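You operate a simulated robot arm through the tools that you are given. There is no shell and no other tool. Be economical: measure what you need, move in short steps, check, and stop when the job is done.

Carry out the task below with a simulated two-armed robot. There is one attempt and no reset: what you move stays moved.

TASK
On the left half of the narrow table, fold the blue towel in half and then in half again.

The check looks at the end state, three seconds after you hand in, the way a careful person would. Anything else that was tipped, shoved, dropped, spilled or broken makes it a failure. Flat cloth is picked up by pressing the open fingertips on it (5 to 10 N) and closing them slowly along it; thin cloth reads only 2 to 8 mm in the jaws.

THE ROBOT
Two 7-joint arms with two-finger parallel grippers on one trunk, on a base that drives. Base frame: it is fixed to the floor where the robot stands at the start and does not move with it; the origin is under the middle of the robot, x ahead of it, y to its left, z up; the surface under the hand at the start is at about z = 800. Units: mm, rad, N and s.
The left shoulder is at the start at [183, 171, 1081], the right one opposite. Places, roughly: left half of the narrow table [600, 0, 800]. Payload 4.4 kg a hand.
The TCP of each hand is the grasp point between the finger pads, 23 mm short of the fingertips. In the tool frame z runs along the fingers and y along their closing line. Largest opening 94 mm; finger width 38, thickness 10; the body of the gripper, 54 by 96 mm, starts 39 mm behind the TCP.
Orientation is told as [roll, pitch, yaw] about the base's x, y, z axes, in that order, counted from this pose: with the fingers straight down and closing along the base's y, the tool's x points along the base's -x, its y along +y and its z along -z.

THE INTERFACE
- The arms move only by the tool nudge_tool. It takes "left_targets", "right_targets" or both (then of equal length, played together; a hand with none holds still); each is a list of rows, each a list of 7 numbers: the shift along the tool's x, y, z in mm, then the turn, a rotation vector about the tool's x, y, z in rad, then the finger opening in mm, from 0 to 94. In form: [[dx, dy, dz, rx, ry, rz, fingers], ...]. A call has 1 to 10 rows; each row is the pose to reach, as a shift and turn from the pose commanded when the call began, along the tool's axes at that moment. A row lasts 0.2 s, in which the tool goes at most 50 mm and 0.15 rad; a call with a longer step from one row to the next is refused whole, and so is a gripper value outside its range. A pose out of reach is approached as far as the arm can. The call stops where the force on the tool passes 40 N (or 10 N more than at its start, if that is more) or the arm is blocked; 0.2 s more then pass. The fingers move at their own pace (about 72 mm/s each) and stop on an object; they squeeze with about 42 N. The grip force told is the motor's: it shows also when the fingers shut on nothing. Time passes only in rows, and 0.2 s behind the last, so rows that repeat a pose let the fingers close. It gives the time, the measured TCP pose, the force on the tool (base axes), the opening and the grip force at its end, in the units of the frame above (readings bear some noise), with the torque about the TCP (base axes, N m) and any sound that the robot's microphone picked up, and new pictures: "show" is both (left out), scene, wrist or none (wrist: the cameras of the hands that moved).
- Cameras (640 x 400 px; columns grow to the right, rows downward): "scene" is now at [309.3, 12.7, 1187.8]; the picture's right is [-0.11, -0.99, 0.00], its down [-0.72, 0.08, -0.69] and it looks along [0.68, -0.08, -0.73] (base axes); focal length 243 px, centre (320, 200). "left" rides on the left gripper at [86, -16, -74] in its tool frame; the picture's right is [0.18, 0.98, 0.00], its down [-0.58, 0.11, -0.81] and it looks along [-0.79, 0.15, 0.59] (tool axes); focal length 243 px, centre (320, 200). "right" rides on the right gripper at [86, 16, -75] in its tool frame; the picture's right is [-0.18, 0.98, 0.00], its down [-0.58, -0.11, -0.81] and it looks along [-0.79, -0.15, 0.59] (tool axes); focal length 243 px, centre (320, 200).
- move_column(by): slides the trunk up (or, below 0, down) by that many mm; the arms and the scene camera ride with it, the base frame stays. It gives what a move gives, with no picture.
- drive_base(legs): drives the robot by 1 to 6 legs, each [ahead, left, turn to the left] in mm, mm and rad, along the robot's own axes; the way and the turn of a leg run together, so that a leg with both is an arc; at most 1500 mm and 3.142 rad a leg. The arms and the cameras ride along, it lands a little off, and it stops where it bumps. It gives what a move gives, and a new picture of the scene camera.
- aim_head(pan, tilt): turns the head with the scene camera to pan (to the left, within 1.396 rad either way) and tilt (down, from -0.506 to 1.204), counted from straight ahead of the robot. It gives what a move gives, and a new picture of the scene camera.
- locate(camera, pixels): for up to 12 pixels [column, row] of the newest picture of that camera ("zoom" is the newest enlarged one), the place [x, y, z] in the base frame of the surface seen there, good to about 3 mm, but the place of the scene camera against the robot may be out by one fixed shift of up to 25 mm in any direction. It takes no simulated time.
- close_up(camera, box): a new picture of the part [left, top, right, bottom] of that camera's present view, enlarged. It takes no simulated time.
- hand_in(): hands the job in; it is judged then, once.

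Work in short steps. Measure before you move; look again where a grasp or a placing could have gone wrong, and mend it. You have 80 turns and 260 pictures in all, those below and enlarged ones among them. Open the grippers and draw the arms clear of the work before you hand the job in, unless the task says otherwise; then end with one line.

The tools are called after "Request:" as a command line: name --argument value ..., lists and objects as JSON in quotes. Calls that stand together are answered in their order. nudge_tool: Moves the arms, as the interface text tells. Its arguments: {"type":"object","properties":{"left_targets":{"type":"array","items":{"type":"array","items":{"type":"number"}}},"right_targets":{"type":"array","items":{"type":"array","items":{"type":"number"}}},"show":{"type":"string","enum":["both","scene","wrist","none"]}},"required":[]} The other tools are called the same way: move_column (by) slides the trunk up or down; drive_base (legs) drives the base; aim_head (pan, tilt) turns the head that bears the scene camera; locate (camera, pixels) gives the place of the surface under pixels of a picture; close_up (camera, box) takes an enlarged picture of a part of a camera's view; hand_in () hands the job in.

At the start:

```text
clock: 0.0
left_position: [535.3, 79.3, 992.6]
left_orientation: [0.0, -0.001, -0.001]
left_wrist_force: [-0.4, -1.0, 0.1]
left_moment: [-0.01, 0.02, 0.01]
left_opening: 93.9
left_grip_force: 0.0
right_position: [526.6, -326.5, 943.6]
right_orientation: [0.001, -0.001, 0.0]
right_wrist_force: [-0.9, 0.3, -0.3]
right_moment: [-0.03, 0.01, 0.03]
right_opening: 93.9
right_grip_force: 0.1
trunk travel left (down, up): [-100.0, 288.0]
robot x, y, heading: [1.1, 1.1, -0.001]
head pan, tilt: [-0.112, 0.815]
```

scene: 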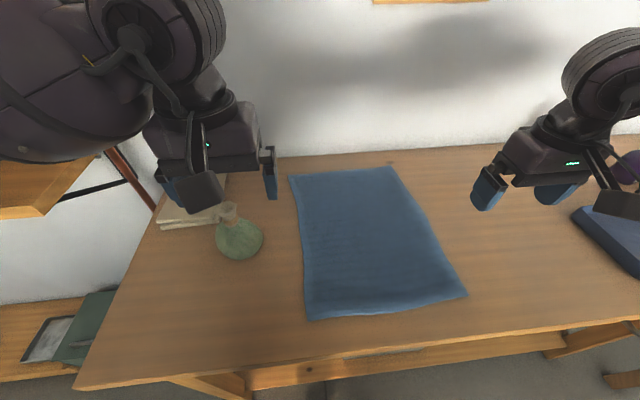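
right: 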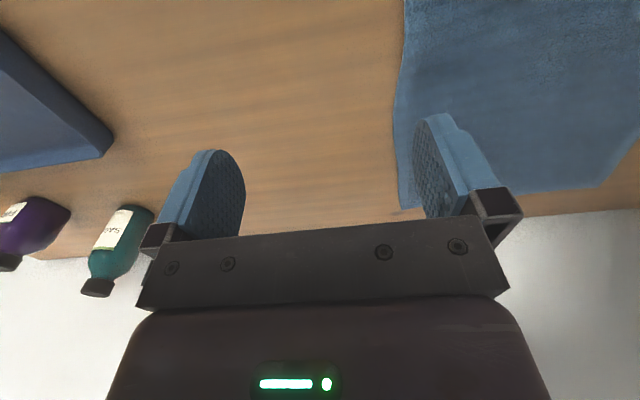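
left: 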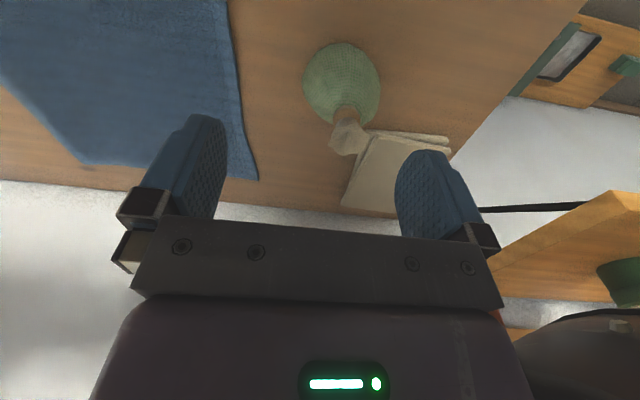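

The towel's corners in the scene appear at (291,176), (392,168), (466,296), (309,319); a vase at (238,240). I measure them.

Request:
locate --camera "scene" --pixels '[[292, 177], [391, 169], [464, 295], [310, 317], [370, 240], [238, 240], [228, 208], [440, 330], [250, 300], [263, 240], [480, 220]]'

Request:
locate --camera "left" --pixels '[[256, 178], [85, 160], [228, 20], [300, 90], [340, 85], [380, 90], [350, 130]]'

Request:
locate --camera "right" --pixels '[[403, 205], [592, 185], [405, 10], [500, 100], [330, 100]]'

Request:
close_up --camera "scene" --box '[190, 140, 490, 330]'

```text
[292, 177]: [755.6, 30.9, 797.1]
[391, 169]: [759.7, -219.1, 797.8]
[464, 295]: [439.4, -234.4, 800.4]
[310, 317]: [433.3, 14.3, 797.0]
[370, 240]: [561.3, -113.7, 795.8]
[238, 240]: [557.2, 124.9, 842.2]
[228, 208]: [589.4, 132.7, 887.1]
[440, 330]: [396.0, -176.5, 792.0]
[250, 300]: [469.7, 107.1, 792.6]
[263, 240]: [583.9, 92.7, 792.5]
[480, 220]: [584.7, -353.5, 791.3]
```

```text
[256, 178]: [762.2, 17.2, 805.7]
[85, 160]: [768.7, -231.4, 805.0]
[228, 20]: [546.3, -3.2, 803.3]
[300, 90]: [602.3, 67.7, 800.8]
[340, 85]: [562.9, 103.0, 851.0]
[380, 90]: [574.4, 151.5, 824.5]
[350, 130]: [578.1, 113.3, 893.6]
```

```text
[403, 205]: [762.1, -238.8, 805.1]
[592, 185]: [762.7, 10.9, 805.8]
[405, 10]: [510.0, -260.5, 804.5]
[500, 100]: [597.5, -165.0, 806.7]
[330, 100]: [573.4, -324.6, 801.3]
```

```text
2.11 times, centred on (340, 235) of scene
```

zoom: 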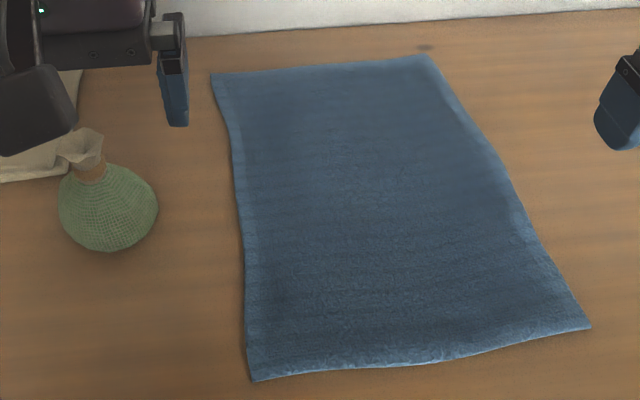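

Towel true corners (by the wrist cameras) are about (762,16), (762,-235), (446,-249), (439,0), with scene readings off by about (+5,-13,+8). I check the wall beyond the far edge and the table borders.

Request:
locate --camera "scene" --pixels '[[340, 155], [340, 130], [340, 90], [450, 145], [340, 352], [500, 342], [200, 190], [300, 240], [420, 230], [450, 110]]'

Request:
drive_base --legs '[[-80, 0, 0]]'

```text
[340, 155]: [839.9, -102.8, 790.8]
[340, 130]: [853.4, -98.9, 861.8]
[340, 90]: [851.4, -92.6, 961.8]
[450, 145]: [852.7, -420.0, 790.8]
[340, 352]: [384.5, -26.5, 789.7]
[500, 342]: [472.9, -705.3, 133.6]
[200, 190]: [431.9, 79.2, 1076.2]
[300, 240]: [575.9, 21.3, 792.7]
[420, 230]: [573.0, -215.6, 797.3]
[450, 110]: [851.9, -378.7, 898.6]
```

```text
clock: 1.1
left_position: [456.3, 78.7, 993.3]
left_orientation: [0.002, -0.001, -0.001]
left_wrist_force: [-0.2, 0.4, 0.3]
left_moment: [0.0, -0.01, 0.02]
left_opening: 93.9
left_grip_force: 0.0
right_position: [447.5, -326.1, 943.3]
right_orientation: [0.0, 0.002, 0.001]
right_wrist_force: [0.2, -0.4, 1.1]
right_moment: [0.01, -0.02, 0.02]
right_opening: 93.9
right_grip_force: 0.1
trunk travel left (down, up): [-100.0, 288.0]
robot x, y, heading: [-79.4, 0.4, 0.002]
head pan, tilt: [-0.112, 0.815]
```

scene: 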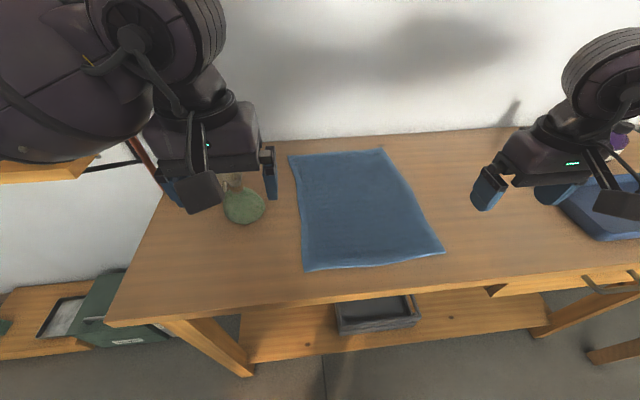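

The wall is at x≈857, fine. I bring both hands over the far corners, fingers partly open, at a safe height.

Request:
nudge_tool --left_targets '[[-15, -40, 0, 0, 0, 0, 44], [-40, -80, 0, 0, 0, 0, 44], [-80, -100, 10, 0, 0, 0, 44], [-125, -101, 20, 0, 0, 0, 44], [-170, -101, 35, 0, 0, 0, 44], [-212, -101, 50, 0, 0, 0, 44], [-252, -101, 75, 0, 0, 0, 44], [-287, -101, 105, 0, 0, 0, 44], [-287, -101, 115, 0, 0, 0, 44]]' --right_targets '[[-35, 25, 0, 0, 0, 0, 44], [-75, 50, 0, 0, 0, 0, 44], [-115, 75, 5, 0, 0, 0, 44], [-155, 95, 15, 0, 0, 0, 44], [-195, 115, 25, 0, 0, 0, 44], [-235, 121, 35, 0, 0, 0, 44], [-270, 121, 50, 0, 0, 0, 44], [-296, 121, 60, 0, 0, 0, 44], [-296, 121, 65, 0, 0, 0, 44]]'

```text
clock: 3.1
left_position: [743.7, -22.8, 876.8]
left_orientation: [0.0, -0.002, -0.002]
left_wrist_force: [0.2, -0.8, 0.1]
left_moment: [0.02, 0.01, -0.02]
left_opening: 44.3
left_grip_force: 0.1
right_position: [743.6, -203.9, 878.6]
right_orientation: [0.0, -0.001, 0.0]
right_wrist_force: [0.0, 0.1, -0.4]
right_moment: [0.02, 0.01, -0.02]
right_opening: 44.0
right_grip_force: 0.1
trunk travel left (down, up): [-100.0, 288.0]
robot x, y, heading: [-81.4, 2.9, -0.001]
head pan, tilt: [-0.112, 0.815]
```

scene: 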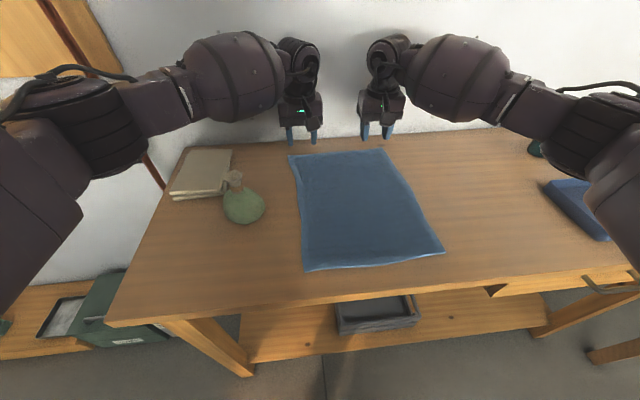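
right: 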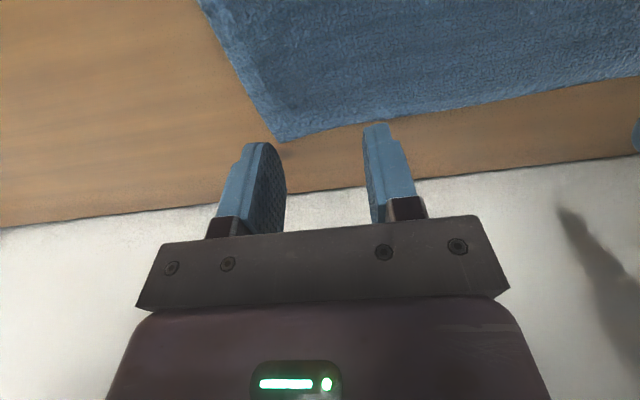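
left: 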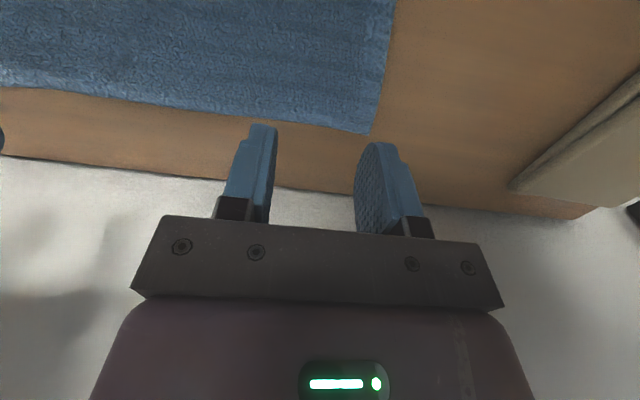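

Hands are above the corners; I measure the corners again from the wrist cameras: left at (368,132), right at (283,140).

Request:
locate --camera "left" --pixels '[[366, 130], [200, 100], [388, 60], [450, 120]]'

Request:
locate --camera "right" --pixels '[[284, 137], [400, 113], [240, 80], [200, 120]]'

Request:
locate --camera "scene" --pixels '[[290, 158], [383, 151], [441, 251], [305, 270]]'

```text
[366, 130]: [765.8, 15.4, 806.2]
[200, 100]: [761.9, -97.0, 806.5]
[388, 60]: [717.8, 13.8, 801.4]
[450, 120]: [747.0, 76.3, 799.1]
```

```text
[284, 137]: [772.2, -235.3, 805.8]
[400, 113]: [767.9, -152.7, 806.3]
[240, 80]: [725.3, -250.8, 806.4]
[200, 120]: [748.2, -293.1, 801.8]
```

```text
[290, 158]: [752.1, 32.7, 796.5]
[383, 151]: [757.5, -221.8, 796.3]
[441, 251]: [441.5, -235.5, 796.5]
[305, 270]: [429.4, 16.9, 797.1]
```

Corners confirmed at (766,15) and (772,-235), cloth top at z≈806. I lower both hands to light contact.

Request:
nudge_tool --left_targets '[[-1, 0, 30, 0, 0, 0, 44], [-3, 0, 44, 0, 0, 0, 44], [-3, 0, 48, 0, 0, 0, 44], [-3, 0, 50, 0, 0, 0, 44], [-3, 0, 50, 0, 0, 0, 44]]' --right_targets '[[-4, -3, 30, 0, 0, 0, 44], [-6, -5, 44, 0, 0, 0, 44], [-6, -5, 49, 0, 0, 0, 44], [-6, -5, 51, 0, 0, 0, 44], [-6, -5, 51, 0, 0, 0, 44]]' --show "wrist"

```text
clock: 4.3
left_position: [746.3, -21.4, 826.9]
left_orientation: [-0.001, -0.001, 0.0]
left_wrist_force: [0.8, -0.2, 2.2]
left_moment: [0.02, 0.0, 0.0]
left_opening: 44.3
left_grip_force: 0.1
right_position: [749.1, -209.9, 828.3]
right_orientation: [0.0, -0.003, 0.001]
right_wrist_force: [0.2, 0.5, 0.9]
right_moment: [0.01, -0.02, 0.02]
right_opening: 43.9
right_grip_force: 0.1
trunk travel left (down, up): [-100.0, 288.0]
robot x, y, heading: [-81.0, -1.8, 0.004]
head pan, tilt: [-0.112, 0.815]
```

right: 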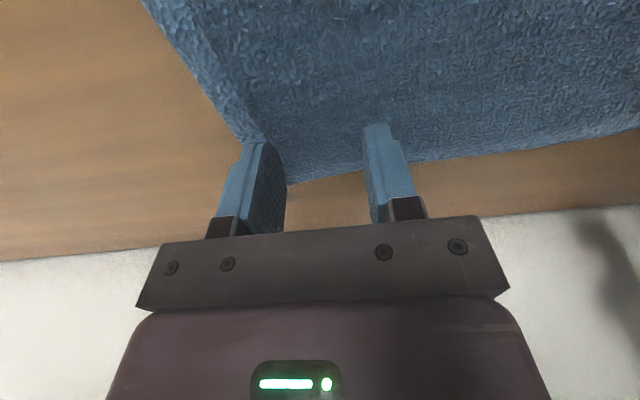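
left: 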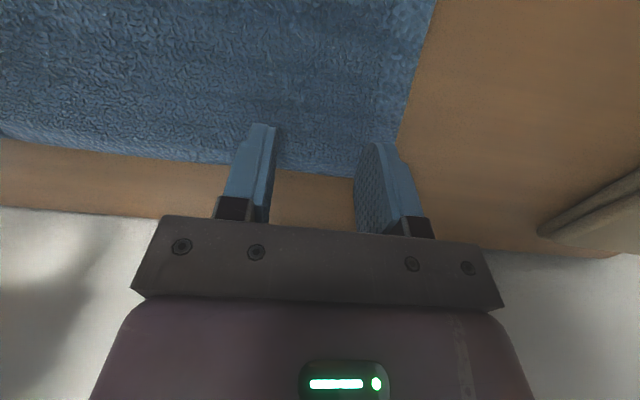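

Light contact (2 N and 1 N). I press a few mm more, then close slowly.

Request:
nudge_tool --left_targets '[[0, 0, 2, 0, 0, 0, 44], [0, 0, 3.5, 0, 0, 0, 44], [0, 0, 3.5, 0, 0, 0, 44]]' --right_targets '[[0, 0, 2, 0, 0, 0, 44], [0, 0, 4.5, 0, 0, 0, 44], [0, 0, 4.5, 0, 0, 0, 44]]' --show "none"

```text
clock: 5.1
left_position: [746.3, -21.4, 826.4]
left_orientation: [-0.001, -0.004, -0.001]
left_wrist_force: [3.2, -2.0, 8.3]
left_moment: [-0.02, -0.03, 0.01]
left_opening: 44.0
left_grip_force: 0.1
right_position: [749.0, -210.0, 826.2]
right_orientation: [0.001, -0.006, -0.001]
right_wrist_force: [1.3, 1.3, 11.1]
right_moment: [0.06, -0.05, 0.01]
right_opening: 44.0
right_grip_force: 0.1
trunk travel left (down, up): [-100.0, 288.0]
robot x, y, heading: [-77.3, -1.3, 0.001]
head pan, tilt: [-0.112, 0.815]
```

Press is 8 N and 11 N; now I close slowly.

Request:
nudge_tool --left_targets '[[0, 0, 0, 0, 0, 0, 38], [0, 0, 0, 0, 0, 0, 32], [0, 0, 0, 0, 0, 0, 26], [0, 0, 0, 0, 0, 0, 20], [0, 0, 0, 0, 0, 0, 14], [0, 0, 0, 0, 0, 0, 8], [0, 0, 0, 0, 0, 0, 3], [0, 0, 0, 0, 0, 0, 0], [0, 0, 0, 0, 0, 0, 0]]' --right_targets '[[0, 0, 0, 0, 0, 0, 38], [0, 0, 0, 0, 0, 0, 32], [0, 0, 0, 0, 0, 0, 26], [0, 0, 0, 0, 0, 0, 20], [0, 0, 0, 0, 0, 0, 14], [0, 0, 0, 0, 0, 0, 8], [0, 0, 0, 0, 0, 0, 3], [0, 0, 0, 0, 0, 0, 0], [0, 0, 0, 0, 0, 0, 0]]'

```text
clock: 7.1
left_position: [744.8, -21.7, 826.2]
left_orientation: [-0.002, -0.003, -0.001]
left_wrist_force: [0.7, -13.0, 9.8]
left_moment: [-0.32, -0.04, 0.19]
left_opening: 3.6
left_grip_force: 42.4
right_position: [748.1, -208.6, 826.2]
right_orientation: [0.003, -0.003, 0.002]
right_wrist_force: [-0.8, 13.2, 19.0]
right_moment: [0.35, 0.07, -0.06]
right_opening: 6.9
right_grip_force: 41.8
trunk travel left (down, up): [-100.0, 288.0]
robot x, y, heading: [-81.0, -1.4, -0.004]
head pan, tilt: [-0.112, 0.815]
```

scene: 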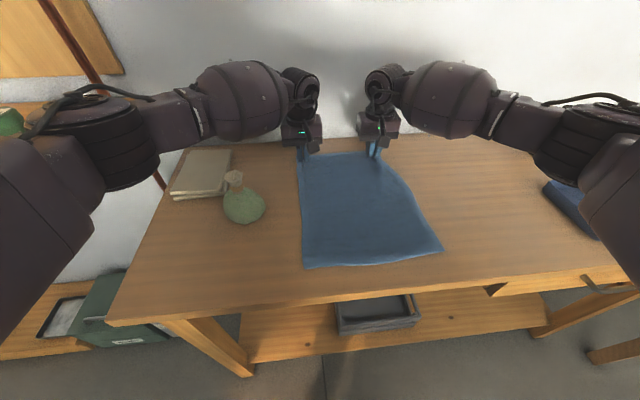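
right: 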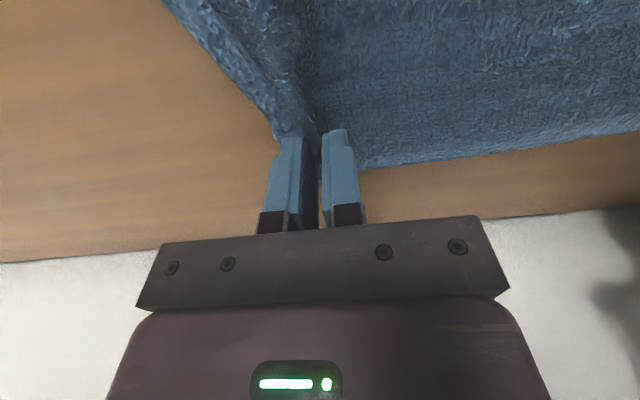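
left: 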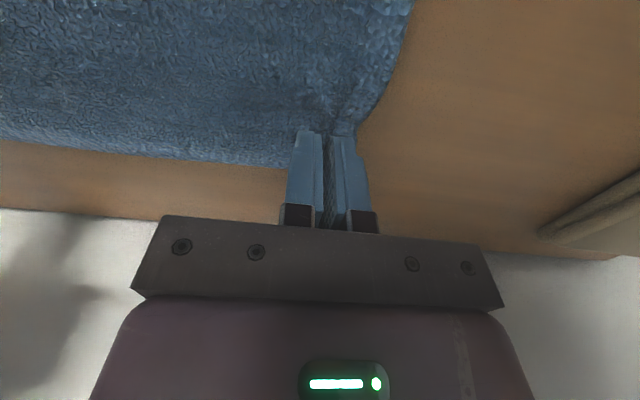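

Both pinches hold, but with this closing direction the edge would end up folded back under the hands. I release while still unmoved and will regrip with the fingers closing along x, right at the far hem.

Request:
nudge_tool --left_targets '[[0, 0, 0, 0, 0, 0, 15], [0, 0, 0, 0, 0, 0, 30], [0, 0, 0, 0, 0, 0, 44], [0, 0, -10, 0, 0, 0, 44], [0, 0, -50, 0, 0, 0, 44], [0, 0, -90, 0, 0, 0, 44]]' --right_targets '[[0, 0, 0, 0, 0, 0, 15], [0, 0, 0, 0, 0, 0, 30], [0, 0, 0, 0, 0, 0, 44], [0, 0, -10, 0, 0, 0, 44], [0, 0, -50, 0, 0, 0, 44], [0, 0, -90, 0, 0, 0, 44]]' --show "none"

Request:
nudge_tool --left_targets '[[0, 0, 0, 0, 0, -0.15, 30], [0, 0, 0, 0, 0, -0.3, 30], [0, 0, 0, 0, 0, -0.45, 30], [0, 0, 0, 0, 0, -0.6, 30], [0, 0, 0, 0, 0, -0.75, 30], [0, 0, 0, 0, 0, -0.9, 30], [0, 0, 0, 0, 0, -1.05, 30], [0, 0, 0, 0, 0, -1.2, 30], [0, 0, 0, 0, 0, -1.35, 30], [0, 0, 0, 0, 0, -1.5, 30]]' --right_targets '[[0, 0, 0, 0, 0, -0.15, 30], [0, 0, 0, 0, 0, -0.3, 30], [0, 0, 0, 0, 0, -0.45, 30], [0, 0, 0, 0, 0, -0.6, 30], [0, 0, 0, 0, 0, -0.75, 30], [0, 0, 0, 0, 0, -0.9, 30], [0, 0, 0, 0, 0, -1.05, 30], [0, 0, 0, 0, 0, -1.2, 30], [0, 0, 0, 0, 0, -1.35, 30], [0, 0, 0, 0, 0, -1.5, 30]]'

```text
clock: 8.5
left_position: [746.3, -21.7, 914.0]
left_orientation: [-0.001, -0.002, 0.0]
left_wrist_force: [0.4, 0.0, 0.0]
left_moment: [-0.03, -0.02, -0.01]
left_opening: 44.1
left_grip_force: 0.1
right_position: [748.7, -210.7, 914.6]
right_orientation: [-0.001, -0.001, 0.0]
right_wrist_force: [-0.8, 0.2, 1.1]
right_moment: [-0.01, 0.01, 0.0]
right_opening: 44.0
right_grip_force: 0.0
trunk travel left (down, up): [-100.0, 288.0]
robot x, y, heading: [-81.0, 1.2, 0.002]
head pan, tilt: [-0.112, 0.815]
```

```text
clock: 10.7
left_position: [749.6, -16.2, 908.2]
left_orientation: [0.005, 0.0, 1.507]
left_wrist_force: [1.4, 1.7, -0.4]
left_moment: [-0.14, 0.04, -0.02]
left_opening: 29.7
left_grip_force: 0.1
right_position: [637.7, -135.1, 964.1]
right_orientation: [-0.117, -0.018, 1.031]
right_wrist_force: [0.0, 1.1, 0.1]
right_moment: [-0.05, 0.07, -0.03]
right_opening: 30.2
right_grip_force: 0.0
right hand out of reach, approached as far as the arm can: row 4, 5, 6, 7, 8, 9, 10
trunk travel left (down, up): [-100.0, 288.0]
robot x, y, heading: [-76.8, 1.8, 0.002]
head pan, tilt: [-0.112, 0.815]
```

scene: 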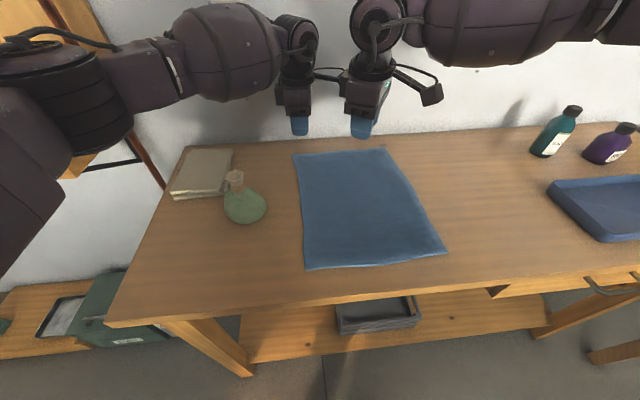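
right: 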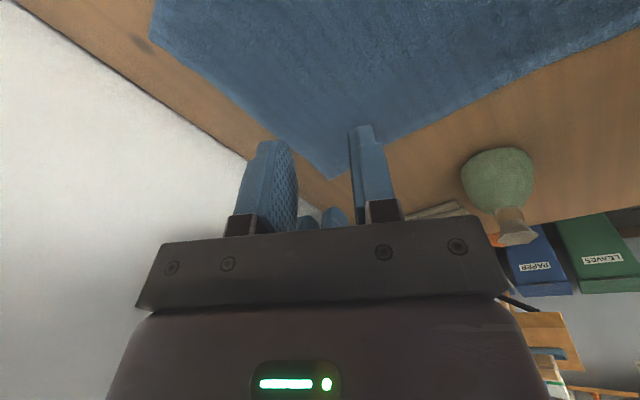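
left: 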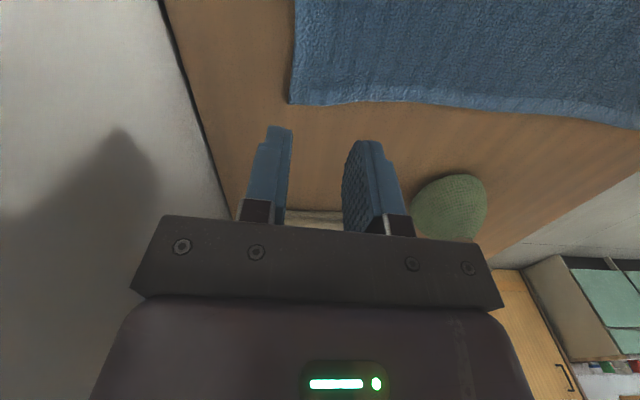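

The left hand reaches yaw +1.5, but the right can't; by symmetry it should turn the other way. I turn the right hand back first.

Request:
nudge_tool --right_targets '[[0, 0, 0, 0, 0, 0.15, 30], [0, 0, 0, 0, 0, 0.3, 30], [0, 0, 0, 0, 0, 0.45, 30], [0, 0, 0, 0, 0, 0.6, 30], [0, 0, 0, 0, 0, 0.75, 30], [0, 0, 0, 0, 0, 0.9, 30], [0, 0, 0, 0, 0, 1.05, 30], [0, 0, 0, 0, 0, 1.2, 30], [0, 0, 0, 0, 0, 1.35, 30], [0, 0, 0, 0, 0, 1.5, 30]]' --show "scene"

```text
clock: 12.9
left_position: [746.8, -22.1, 912.8]
left_orientation: [0.001, -0.001, 1.5]
left_wrist_force: [-1.4, -0.6, 0.0]
left_moment: [-0.03, -0.02, 0.0]
left_opening: 30.0
left_grip_force: 0.1
right_position: [634.3, -139.4, 968.1]
right_orientation: [0.016, -0.119, -0.475]
right_wrist_force: [0.3, -0.4, 0.2]
right_moment: [-0.02, 0.01, -0.01]
right_opening: 30.2
right_grip_force: 0.3
trunk travel left (down, up): [-100.0, 288.0]
robot x, y, heading: [-81.2, -2.4, 0.001]
head pan, tilt: [-0.112, 0.815]
```

scene: 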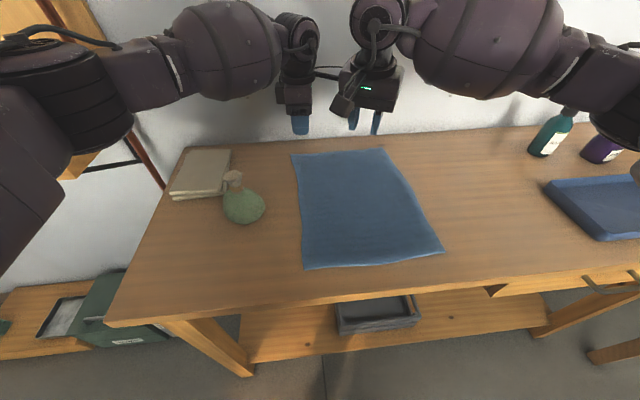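

The right hand now is at yaw -0.475 with a slight pitch. I move it 93 mm to the right and turn it on to yaw -1.5, level.

Request:
nudge_tool --right_targets '[[-10, -20, 1, 0.01, 0.016, 0.146, 30], [-21, -41, 2, 0.021, 0.033, 0.292, 30], [-31, -62, 3.5, 0.032, 0.049, 0.438, 30], [-42, -83, 5, 0.043, 0.066, 0.584, 30], [-42, -83, 5, 0.054, 0.082, 0.73, 30], [-42, -83, 5, 0.064, 0.098, 0.876, 30], [-42, -83, 5, 0.075, 0.115, 1.023, 30]]' --show "none"

```text
clock: 14.5
left_position: [747.1, -21.3, 913.8]
left_orientation: [0.0, 0.0, 1.5]
left_wrist_force: [1.2, -0.7, 0.3]
left_moment: [0.01, -0.04, 0.0]
left_opening: 30.1
left_grip_force: 0.1
right_position: [635.8, -232.2, 967.1]
right_orientation: [-0.006, 0.011, -1.497]
right_wrist_force: [-0.4, 0.3, -0.5]
right_moment: [-0.02, 0.0, -0.03]
right_opening: 30.1
right_grip_force: 0.1
trunk travel left (down, up): [-100.0, 288.0]
robot x, y, heading: [-80.8, 1.4, -0.003]
head pan, tilt: [-0.112, 0.815]
```

Right is good at yaw -1.5. I move both over their corners at about z = 890, squaring the yaw.

Request:
nudge_tool --right_targets '[[-3, 39, 5, 0, 0, 0.02, 30], [-6, 78, 30, 0, 0, 0.04, 30], [-8.4, 115, 65, 0, 0, 0.07, 30], [-8.4, 117.6, 77, 0, 0, 0.07, 30]]' --left_targets '[[-8, -2, 5, 0, 0, -0.02, 30], [-16, -4, 10, 0, 0, -0.04, 30], [-24.4, -5, 18, 0, 0, -0.07, 30], [-24.4, -5.3, 24, 0, 0, -0.07, 30]]'

```text
refused: row 3 steps farther than a row can; nothing moved
```

Step too long by a little; I split it.

Request:
nudge_tool --right_targets '[[-3, 35, 5, 0, 0, 0.02, 30], [-6, 70, 25, 0, 0, 0.04, 30], [-8.4, 100, 50, 0, 0, 0.07, 30], [-8.4, 117.6, 77, 0, 0, 0.07, 30]]' --left_targets '[[-8, -2, 5, 0, 0, -0.02, 30], [-16, -4, 10, 0, 0, -0.04, 30], [-24.4, -5, 18, 0, 0, -0.07, 30], [-24.4, -5.3, 24, 0, 0, -0.07, 30]]'

```text
clock: 15.5
left_position: [753.9, 2.0, 888.8]
left_orientation: [0.002, 0.0, 1.571]
left_wrist_force: [0.5, 0.5, -0.2]
left_moment: [0.0, 0.01, -0.05]
left_opening: 30.1
left_grip_force: 0.1
right_position: [752.3, -228.6, 889.0]
right_orientation: [-0.009, 0.012, -1.566]
right_wrist_force: [0.0, 0.9, -1.1]
right_moment: [0.0, 0.0, 0.01]
right_opening: 30.1
right_grip_force: 0.1
trunk travel left (down, up): [-100.0, 288.0]
robot x, y, heading: [-79.5, -3.5, -0.002]
head pan, tilt: [-0.112, 0.815]
```

scene: 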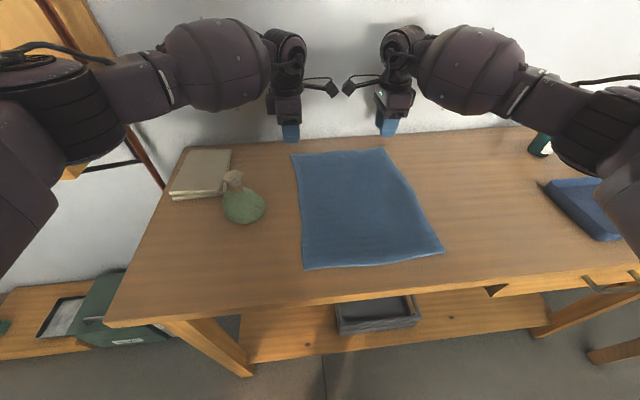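
right: 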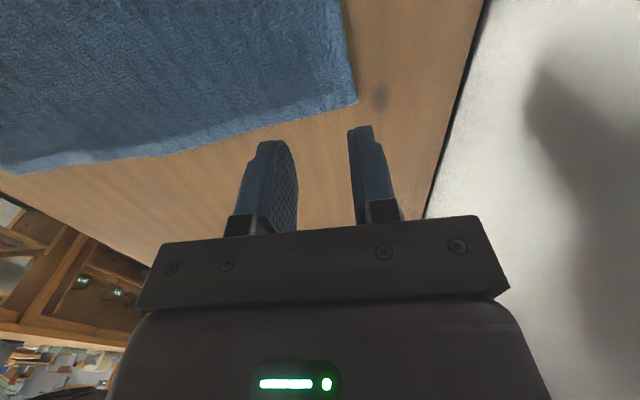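
left: 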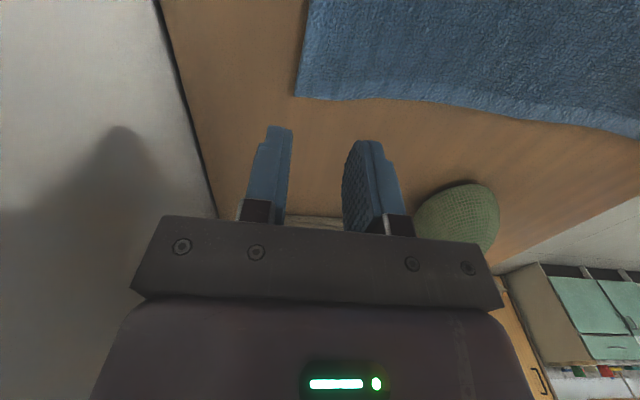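

I measure the corners again: left picture (297,95), right picture (355,102).

Request:
locate --camera "left" --pixels '[[299, 93], [304, 50], [400, 97], [310, 10]]'

Request:
locate --camera "right" --pixels '[[353, 101], [348, 50], [250, 120], [343, 5]]'

```text
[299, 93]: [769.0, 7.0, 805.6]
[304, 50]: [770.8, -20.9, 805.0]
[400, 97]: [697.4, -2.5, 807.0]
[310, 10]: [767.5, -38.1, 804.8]
```

```text
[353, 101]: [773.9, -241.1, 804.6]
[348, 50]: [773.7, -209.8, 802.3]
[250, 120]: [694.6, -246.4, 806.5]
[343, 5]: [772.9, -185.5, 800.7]
```

Edges at x≈769 (left) and 774 (right). I set opening 26, left TCP x≈749, right x≈753, and descend to press with about 8 N.

Request:
nudge_tool --left_targets '[[0, 3, 30, 0, 0, 0, 26], [0, 5, 52, 0, 0, 0, 26], [0, 5, 60, 0, 0, 0, 26], [0, 5, 63, 0, 0, 0, 26], [0, 5, 65, 0, 0, 0, 26], [0, 5, 65, 0, 0, 0, 26]]' --right_targets '[[0, 0, 30, 0, 0, 0, 26], [0, 1, 52, 0, 0, 0, 26], [0, 1, 60, 0, 0, 0, 26], [0, 1, 63, 0, 0, 0, 26], [0, 1, 65, 0, 0, 0, 26], [0, 1, 65, 0, 0, 0, 26]]' --show "wrist"

```text
clock: 16.9
left_position: [748.5, 2.1, 827.0]
left_orientation: [-0.001, -0.001, 1.57]
left_wrist_force: [1.7, -0.3, 4.7]
left_moment: [-0.03, 0.01, 0.0]
left_opening: 26.3
left_grip_force: 0.0
right_position: [751.8, -227.7, 827.9]
right_orientation: [-0.005, 0.012, -1.565]
right_wrist_force: [-0.5, -0.5, 4.0]
right_moment: [-0.05, -0.03, 0.03]
right_opening: 26.0
right_grip_force: 0.1
trunk travel left (down, up): [-100.0, 288.0]
robot x, y, heading: [-80.0, 2.2, 0.002]
head pan, tilt: [-0.112, 0.815]
```

right: 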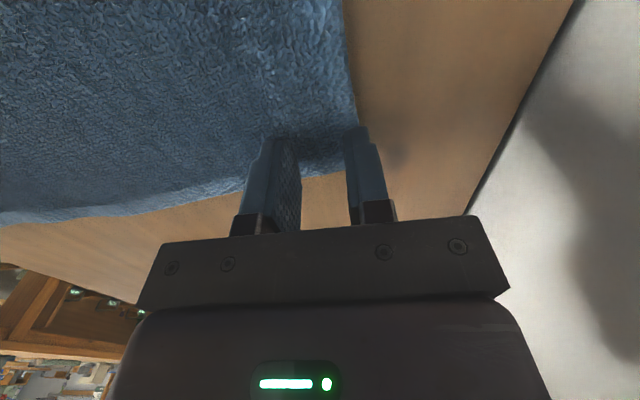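
left: 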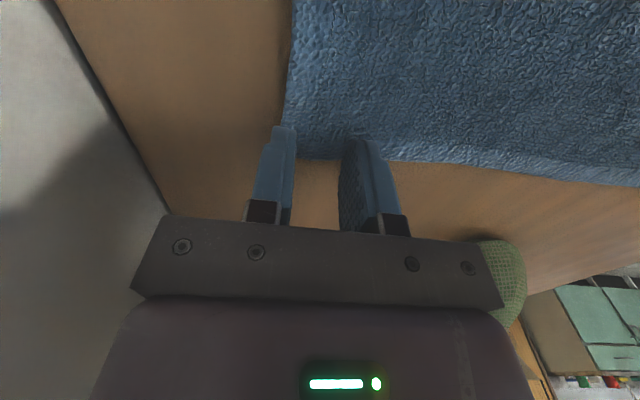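

Both tips are at the hem with 4–5 N. I press 1.5 mm more and close slowly.

Request:
nudge_tool --left_targets '[[0, 0, 1.5, 0, 0, 0, 26], [0, 0, 1.5, 0, 0, 0, 22], [0, 0, 1.5, 0, 0, 0, 18], [0, 0, 1.5, 0, 0, 0, 14], [0, 0, 1.5, 0, 0, 0, 10], [0, 0, 1.5, 0, 0, 0, 6], [0, 0, 1.5, 0, 0, 0, 3], [0, 0, 1, 0, 0, 0, 0], [0, 0, 1, 0, 0, 0, 0]]' --right_targets '[[0, 0, 2, 0, 0, 0, 26], [0, 0, 2, 0, 0, 0, 22], [0, 0, 2, 0, 0, 0, 18], [0, 0, 2, 0, 0, 0, 14], [0, 0, 2, 0, 0, 0, 10], [0, 0, 2, 0, 0, 0, 6], [0, 0, 2, 0, 0, 0, 3], [0, 0, 1.5, 0, 0, 0, 0], [0, 0, 1.5, 0, 0, 0, 0]]' --show "wrist"

```text
clock: 18.9
left_position: [746.4, 3.7, 824.3]
left_orientation: [-0.003, -0.001, 1.572]
left_wrist_force: [1.2, 0.2, 8.3]
left_moment: [-0.08, -0.03, -0.01]
left_opening: 3.6
left_grip_force: 42.0
right_position: [751.8, -228.9, 825.6]
right_orientation: [-0.005, 0.013, -1.566]
right_wrist_force: [-1.0, -0.7, 15.6]
right_moment: [-0.05, 0.06, 0.01]
right_opening: 3.9
right_grip_force: 41.9
trunk travel left (down, up): [-100.0, 288.0]
robot x, y, heading: [-78.3, 0.3, -0.002]
head pan, tilt: [-0.112, 0.815]
```

right: 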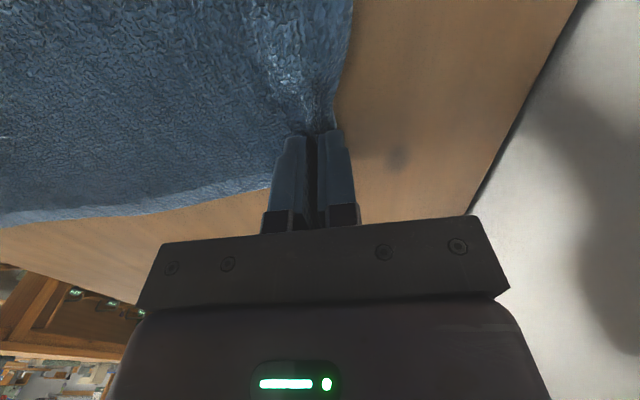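
left: 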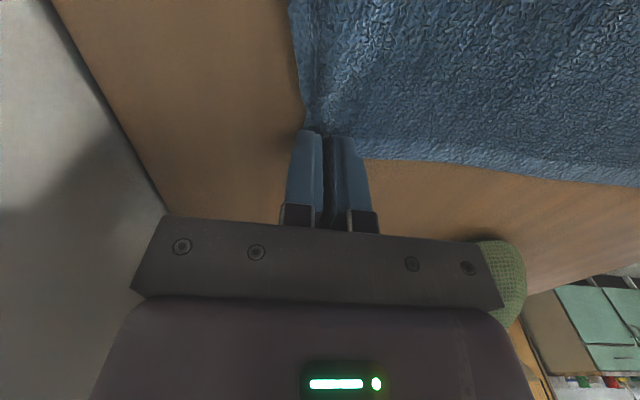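

Both pinches are secure (3.6 and 3.9 mm). I lift in an arc to above the fold line, tilting the fingers gradually forward.

Request:
nudge_tool --left_targets '[[0, 6.2, -35.6, 0.08, 0, 0, 0], [0, 21.7, -68.8, 0.16, 0, 0, 0], [0, 45.6, -97, 0.24, 0, 0, 0], [0, 76.3, -118, 0.32, 0, 0, 0], [0, 111.6, -131.7, 0.4, 0, 0, 0], [0, 150, -136, 0.5, 0, 0, 0]]' --right_targets '[[0, -6.2, -35.6, -0.08, 0, 0, 0], [0, -21.7, -68.8, -0.16, 0, 0, 0], [0, -45.6, -97, -0.24, 0, 0, 0], [0, -76.3, -118, -0.32, 0, 0, 0], [0, -111.6, -131.7, -0.4, 0, 0, 0], [0, -150, -136, -0.5, 0, 0, 0]]'

```text
clock: 20.3
left_position: [597.7, 3.5, 960.4]
left_orientation: [-0.503, 0.001, 1.57]
left_wrist_force: [-0.4, 0.0, 0.2]
left_moment: [0.01, 0.11, 0.01]
left_opening: 3.4
left_grip_force: 42.2
right_position: [603.0, -232.4, 962.0]
right_orientation: [0.494, 0.012, -1.565]
right_wrist_force: [1.3, 0.4, 0.1]
right_moment: [0.03, 0.13, 0.01]
right_opening: 3.6
right_grip_force: 41.6
trunk travel left (down, up): [-100.0, 288.0]
robot x, y, heading: [-80.5, 0.5, -0.006]
head pan, tilt: [-0.112, 0.815]
```

scene: 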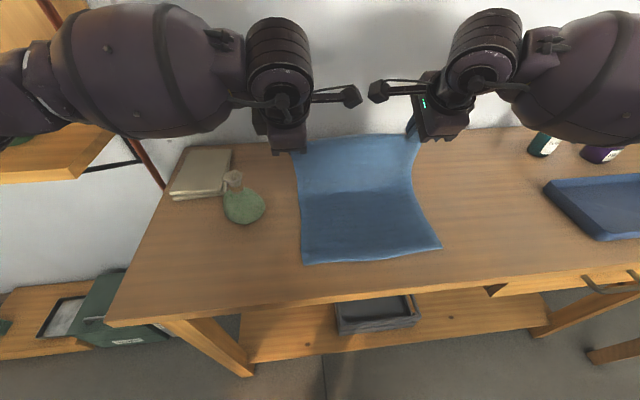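
right: 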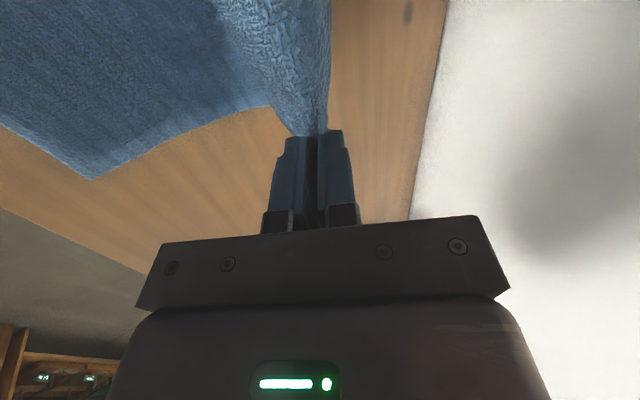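
left: 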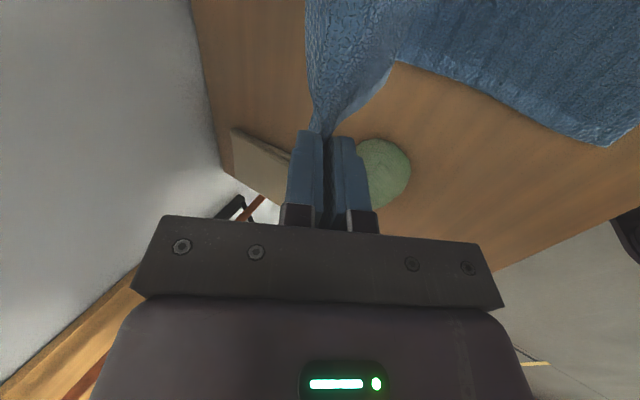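

The towel is standing as intended, both corners held. I continue the arc down toward the near edge.

Request:
nudge_tool --left_targets '[[0, 36.1, -13.6, 0.08, 0, 0, 0], [0, 74.4, -17.8, 0.16, 0, 0, 0], [0, 112.1, -12.4, 0.24, 0, 0, 0], [0, 146.9, 1.9, 0.3, 0, 0, 0], [0, 170.7, 19.4, 0.35, 0, 0, 0], [0, 189, 39.4, 0.4, 0, 0, 0]]' --right_targets '[[0, -36.1, -13.6, -0.08, 0, 0, 0], [0, -74.4, -17.8, -0.16, 0, 0, 0], [0, -112.1, -12.4, -0.24, 0, 0, 0], [0, -146.9, 1.9, -0.3, 0, 0, 0], [0, -170.7, 19.4, -0.35, 0, 0, 0], [0, -189, 39.4, -0.4, 0, 0, 0]]'

```text
clock: 21.7
left_position: [453.0, 2.8, 835.0]
left_orientation: [-0.904, -0.001, 1.572]
left_wrist_force: [0.0, -1.8, 0.3]
left_moment: [-0.04, 0.06, -0.05]
left_opening: 3.2
left_grip_force: 41.9
right_position: [498.9, -234.8, 850.4]
right_orientation: [0.843, 0.013, -1.564]
right_wrist_force: [-0.1, 2.4, 0.0]
right_moment: [-0.04, 0.03, 0.11]
right_opening: 3.6
right_grip_force: 41.3
right hand out of reach, approached as far as the arm can: row 3, 4, 5, 6
trunk travel left (down, up): [-100.0, 288.0]
robot x, y, heading: [-78.0, -0.2, 0.0]
head pan, tilt: [-0.112, 0.815]
```

scene: 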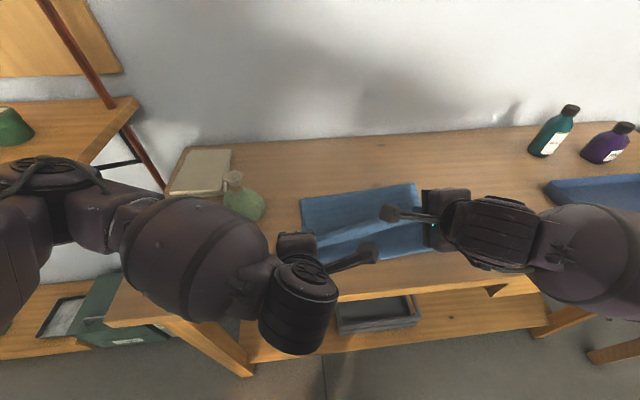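
right: 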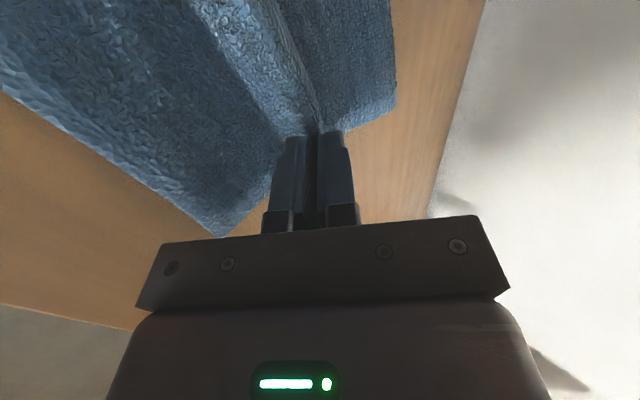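
left: 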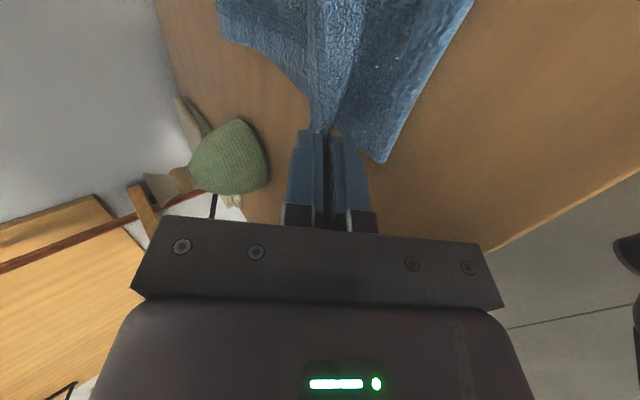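

The left corner has arrived; the right stopped short at (499,850), at its tilt limit. I reduce the right hand's tilt while bringing it the rest of the way.

Request:
nudge_tool --right_targets '[[0, -4, -5, 0.12, 0, 0, 0], [0, -14, -10, 0.24, 0, 0, 0], [0, -24, -13, 0.343, 0, 0, 0], [0, -31.4, -14.9, 0.343, 0, 0, 0]]' --show "scene"

```text
clock: 22.7
left_position: [450.8, 2.8, 835.7]
left_orientation: [-0.899, 0.001, 1.572]
left_wrist_force: [0.6, -0.6, -0.3]
left_moment: [-0.02, 0.05, 0.01]
left_opening: 3.3
left_grip_force: 41.9
right_position: [466.9, -234.6, 837.1]
right_orientation: [0.496, 0.013, -1.563]
right_wrist_force: [0.8, 1.2, -0.2]
right_moment: [-0.02, -0.11, 0.01]
right_opening: 3.2
right_grip_force: 41.8
trunk travel left (down, up): [-100.0, 288.0]
robot x, y, heading: [-80.2, -1.6, -0.002]
head pan, tilt: [-0.112, 0.815]
```

scene: 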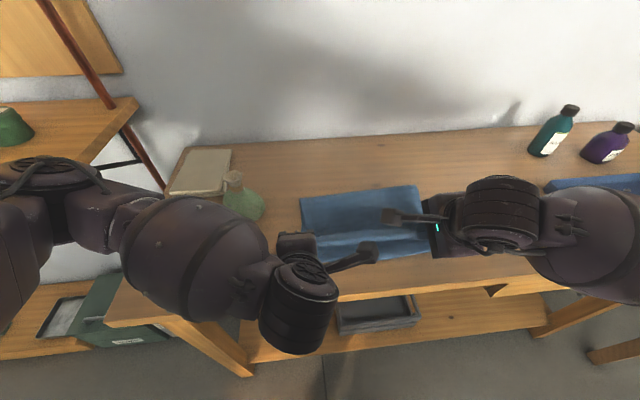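

Both are placed. I measure the fold line and the near edge before letting go.

Request:
close_up --camera "scene" --box '[260, 160, 480, 300]'

Request:
locate --camera "scene" --pixels '[[302, 200], [340, 196], [380, 192], [412, 187], [330, 225], [345, 240], [370, 215], [385, 255], [400, 240], [420, 252], [355, 258]]'

```text
2.86 times, centred on (370, 230) of scene
```

zoom: 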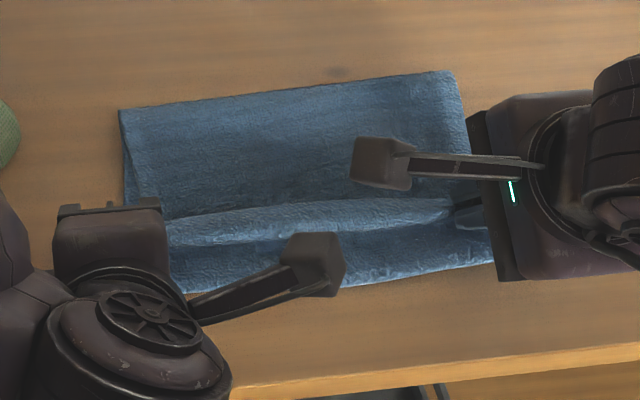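

```text
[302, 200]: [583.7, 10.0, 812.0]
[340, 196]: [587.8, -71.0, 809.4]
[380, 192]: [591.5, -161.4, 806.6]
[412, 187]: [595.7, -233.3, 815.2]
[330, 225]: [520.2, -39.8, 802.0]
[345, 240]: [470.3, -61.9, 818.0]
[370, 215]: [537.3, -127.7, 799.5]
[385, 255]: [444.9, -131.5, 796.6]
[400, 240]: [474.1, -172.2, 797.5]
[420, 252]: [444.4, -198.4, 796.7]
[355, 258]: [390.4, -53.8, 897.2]
```

The fold line is at x≈597–609 true, near edge x≈458; the hem flap is rolled back on top. I open the fingers and draw back along the finger direction, rising a little.

Request:
nudge_tool --left_targets '[[0, -3, -2, 0, 0, 0, 12], [0, -8, -6, 0, 0, 0, 24], [0, -10, -12, 0, 0, 0, 32], [0, -12, -30, 0, 0, 0, 32], [0, -14, -60, 0, 0, 0, 32], [0, -20, -100, 0, 0, 0, 32]]' --right_targets '[[0, 2, -3, 0, 0, 0, 12], [0, 5, -8, 0, 0, 0, 24], [0, 5, -14, 0, 0, 0, 32], [0, 5, -35, 0, 0, 0, 32], [0, 5, -70, 0, 0, 0, 32], [0, 5, -110, 0, 0, 0, 32]]'

```text
clock: 24.1
left_position: [399.2, 3.4, 897.8]
left_orientation: [-0.902, 0.0, 1.57]
left_wrist_force: [-0.5, 0.0, 0.1]
left_moment: [-0.01, 0.03, 0.02]
left_opening: 31.7
left_grip_force: 0.2
left hand out of reach, approached as far as the arm can: row 6
right_position: [481.8, -244.7, 913.6]
right_orientation: [0.493, 0.012, -1.565]
right_wrist_force: [1.3, 0.2, 0.3]
right_moment: [0.02, -0.04, 0.02]
right_opening: 32.3
right_grip_force: 0.0
right hand out of reach, approached as far as the arm can: row 3, 4, 5, 6
trunk travel left (down, up): [-100.0, 288.0]
robot x, y, heading: [-75.6, 0.0, 0.005]
head pan, tilt: [-0.112, 0.815]
```

scene: 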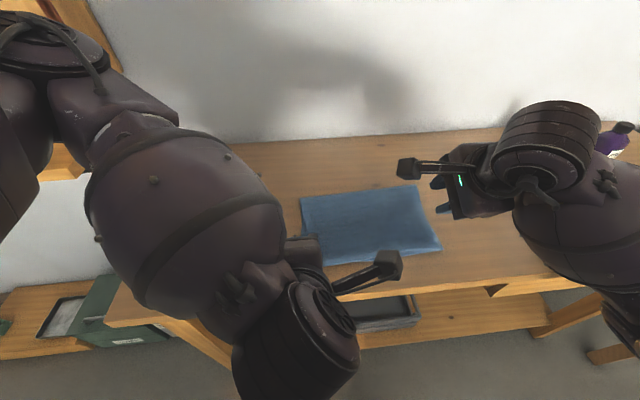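
right: 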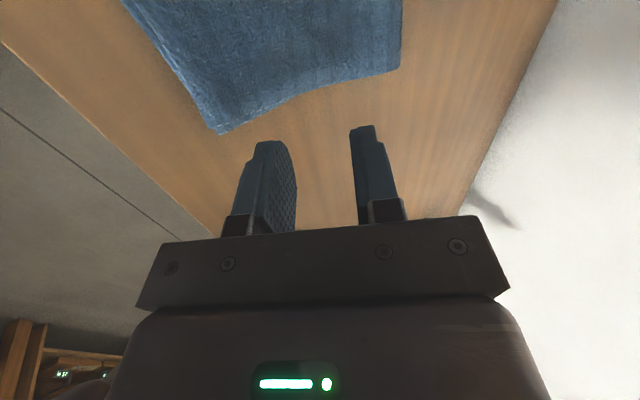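
left: 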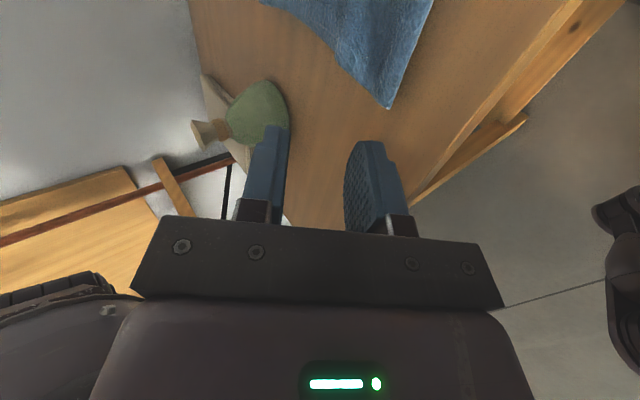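

The first fold came out flat. I raise and straighten the hands out of the way to see the whole cloth.

Request:
nudge_tool --left_targets '[[0, -20, -20, -0.15, 0, 0, 32], [0, -45, -35, -0.3, 0, 0, 32], [0, -70, -50, -0.45, 0, 0, 32], [0, -95, -65, -0.6, 0, 0, 32], [0, -115, -80, -0.75, 0, 0, 32], [0, -130, -90, -0.9, 0, 0, 32]]' --right_targets '[[-15, 15, -20, 0.1, 0, 0, 32], [-35, 25, -35, 0.2, 0, 0, 32], [-55, 35, -50, 0.3, 0, 0, 32], [-75, 45, -60, 0.4, 0, 0, 32], [-95, 45, -60, 0.5, 0, 0, 32], [-115, 45, -60, 0.5, 0, 0, 32]]'

```text
clock: 25.5
left_position: [410.1, 1.6, 1056.8]
left_orientation: [0.002, 0.0, 1.57]
left_wrist_force: [0.1, 0.2, 0.4]
left_moment: [0.02, 0.0, -0.02]
left_opening: 32.1
left_grip_force: 0.0
right_position: [492.2, -361.4, 986.7]
right_orientation: [-0.005, 0.012, -1.564]
right_wrist_force: [0.6, 0.3, 0.3]
right_moment: [-0.02, 0.0, -0.04]
right_opening: 31.8
right_grip_force: 0.1
trunk travel left (down, up): [-100.0, 288.0]
robot x, y, heading: [-79.9, -0.7, 0.003]
head pan, tilt: [-0.112, 0.815]
```

scene: 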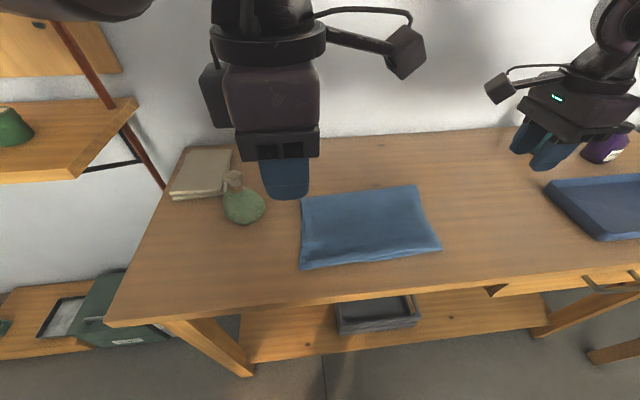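
right: 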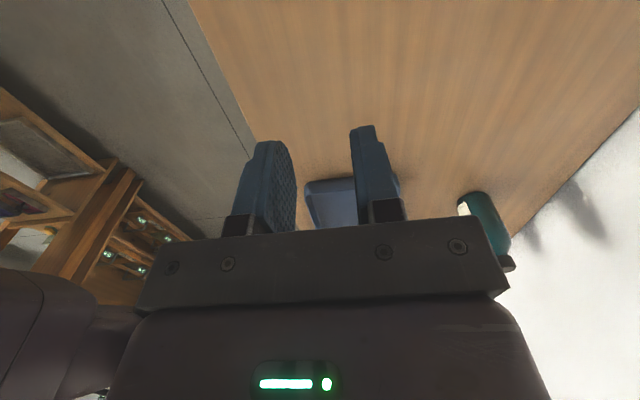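
left: 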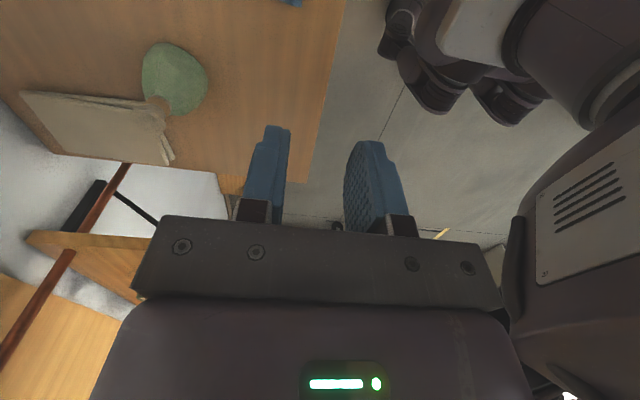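

Request:
close_up --camera "scene" --box '[270, 160, 470, 285]'

Request:
locate --camera "scene" --pixels '[[303, 200], [415, 187], [439, 249], [302, 267], [370, 225], [301, 235], [428, 220], [370, 258], [360, 192]]'

```text
3.20 times, centred on (370, 222) of scene
```

zoom: 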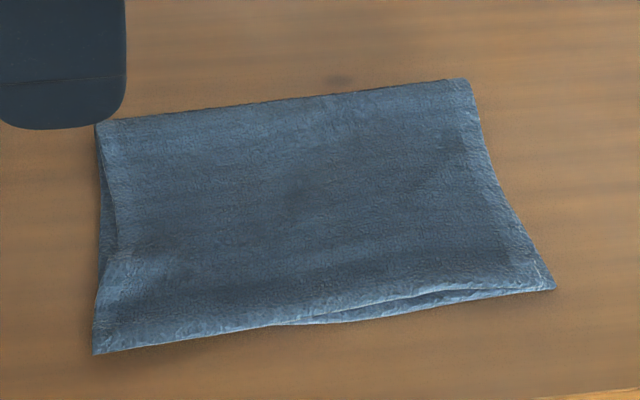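

```text
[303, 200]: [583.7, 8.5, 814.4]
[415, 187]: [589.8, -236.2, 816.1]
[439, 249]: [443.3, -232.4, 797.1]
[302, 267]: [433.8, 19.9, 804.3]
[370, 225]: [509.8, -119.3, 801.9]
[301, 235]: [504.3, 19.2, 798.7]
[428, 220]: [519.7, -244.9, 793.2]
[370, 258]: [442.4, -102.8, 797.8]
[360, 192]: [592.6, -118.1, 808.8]
```

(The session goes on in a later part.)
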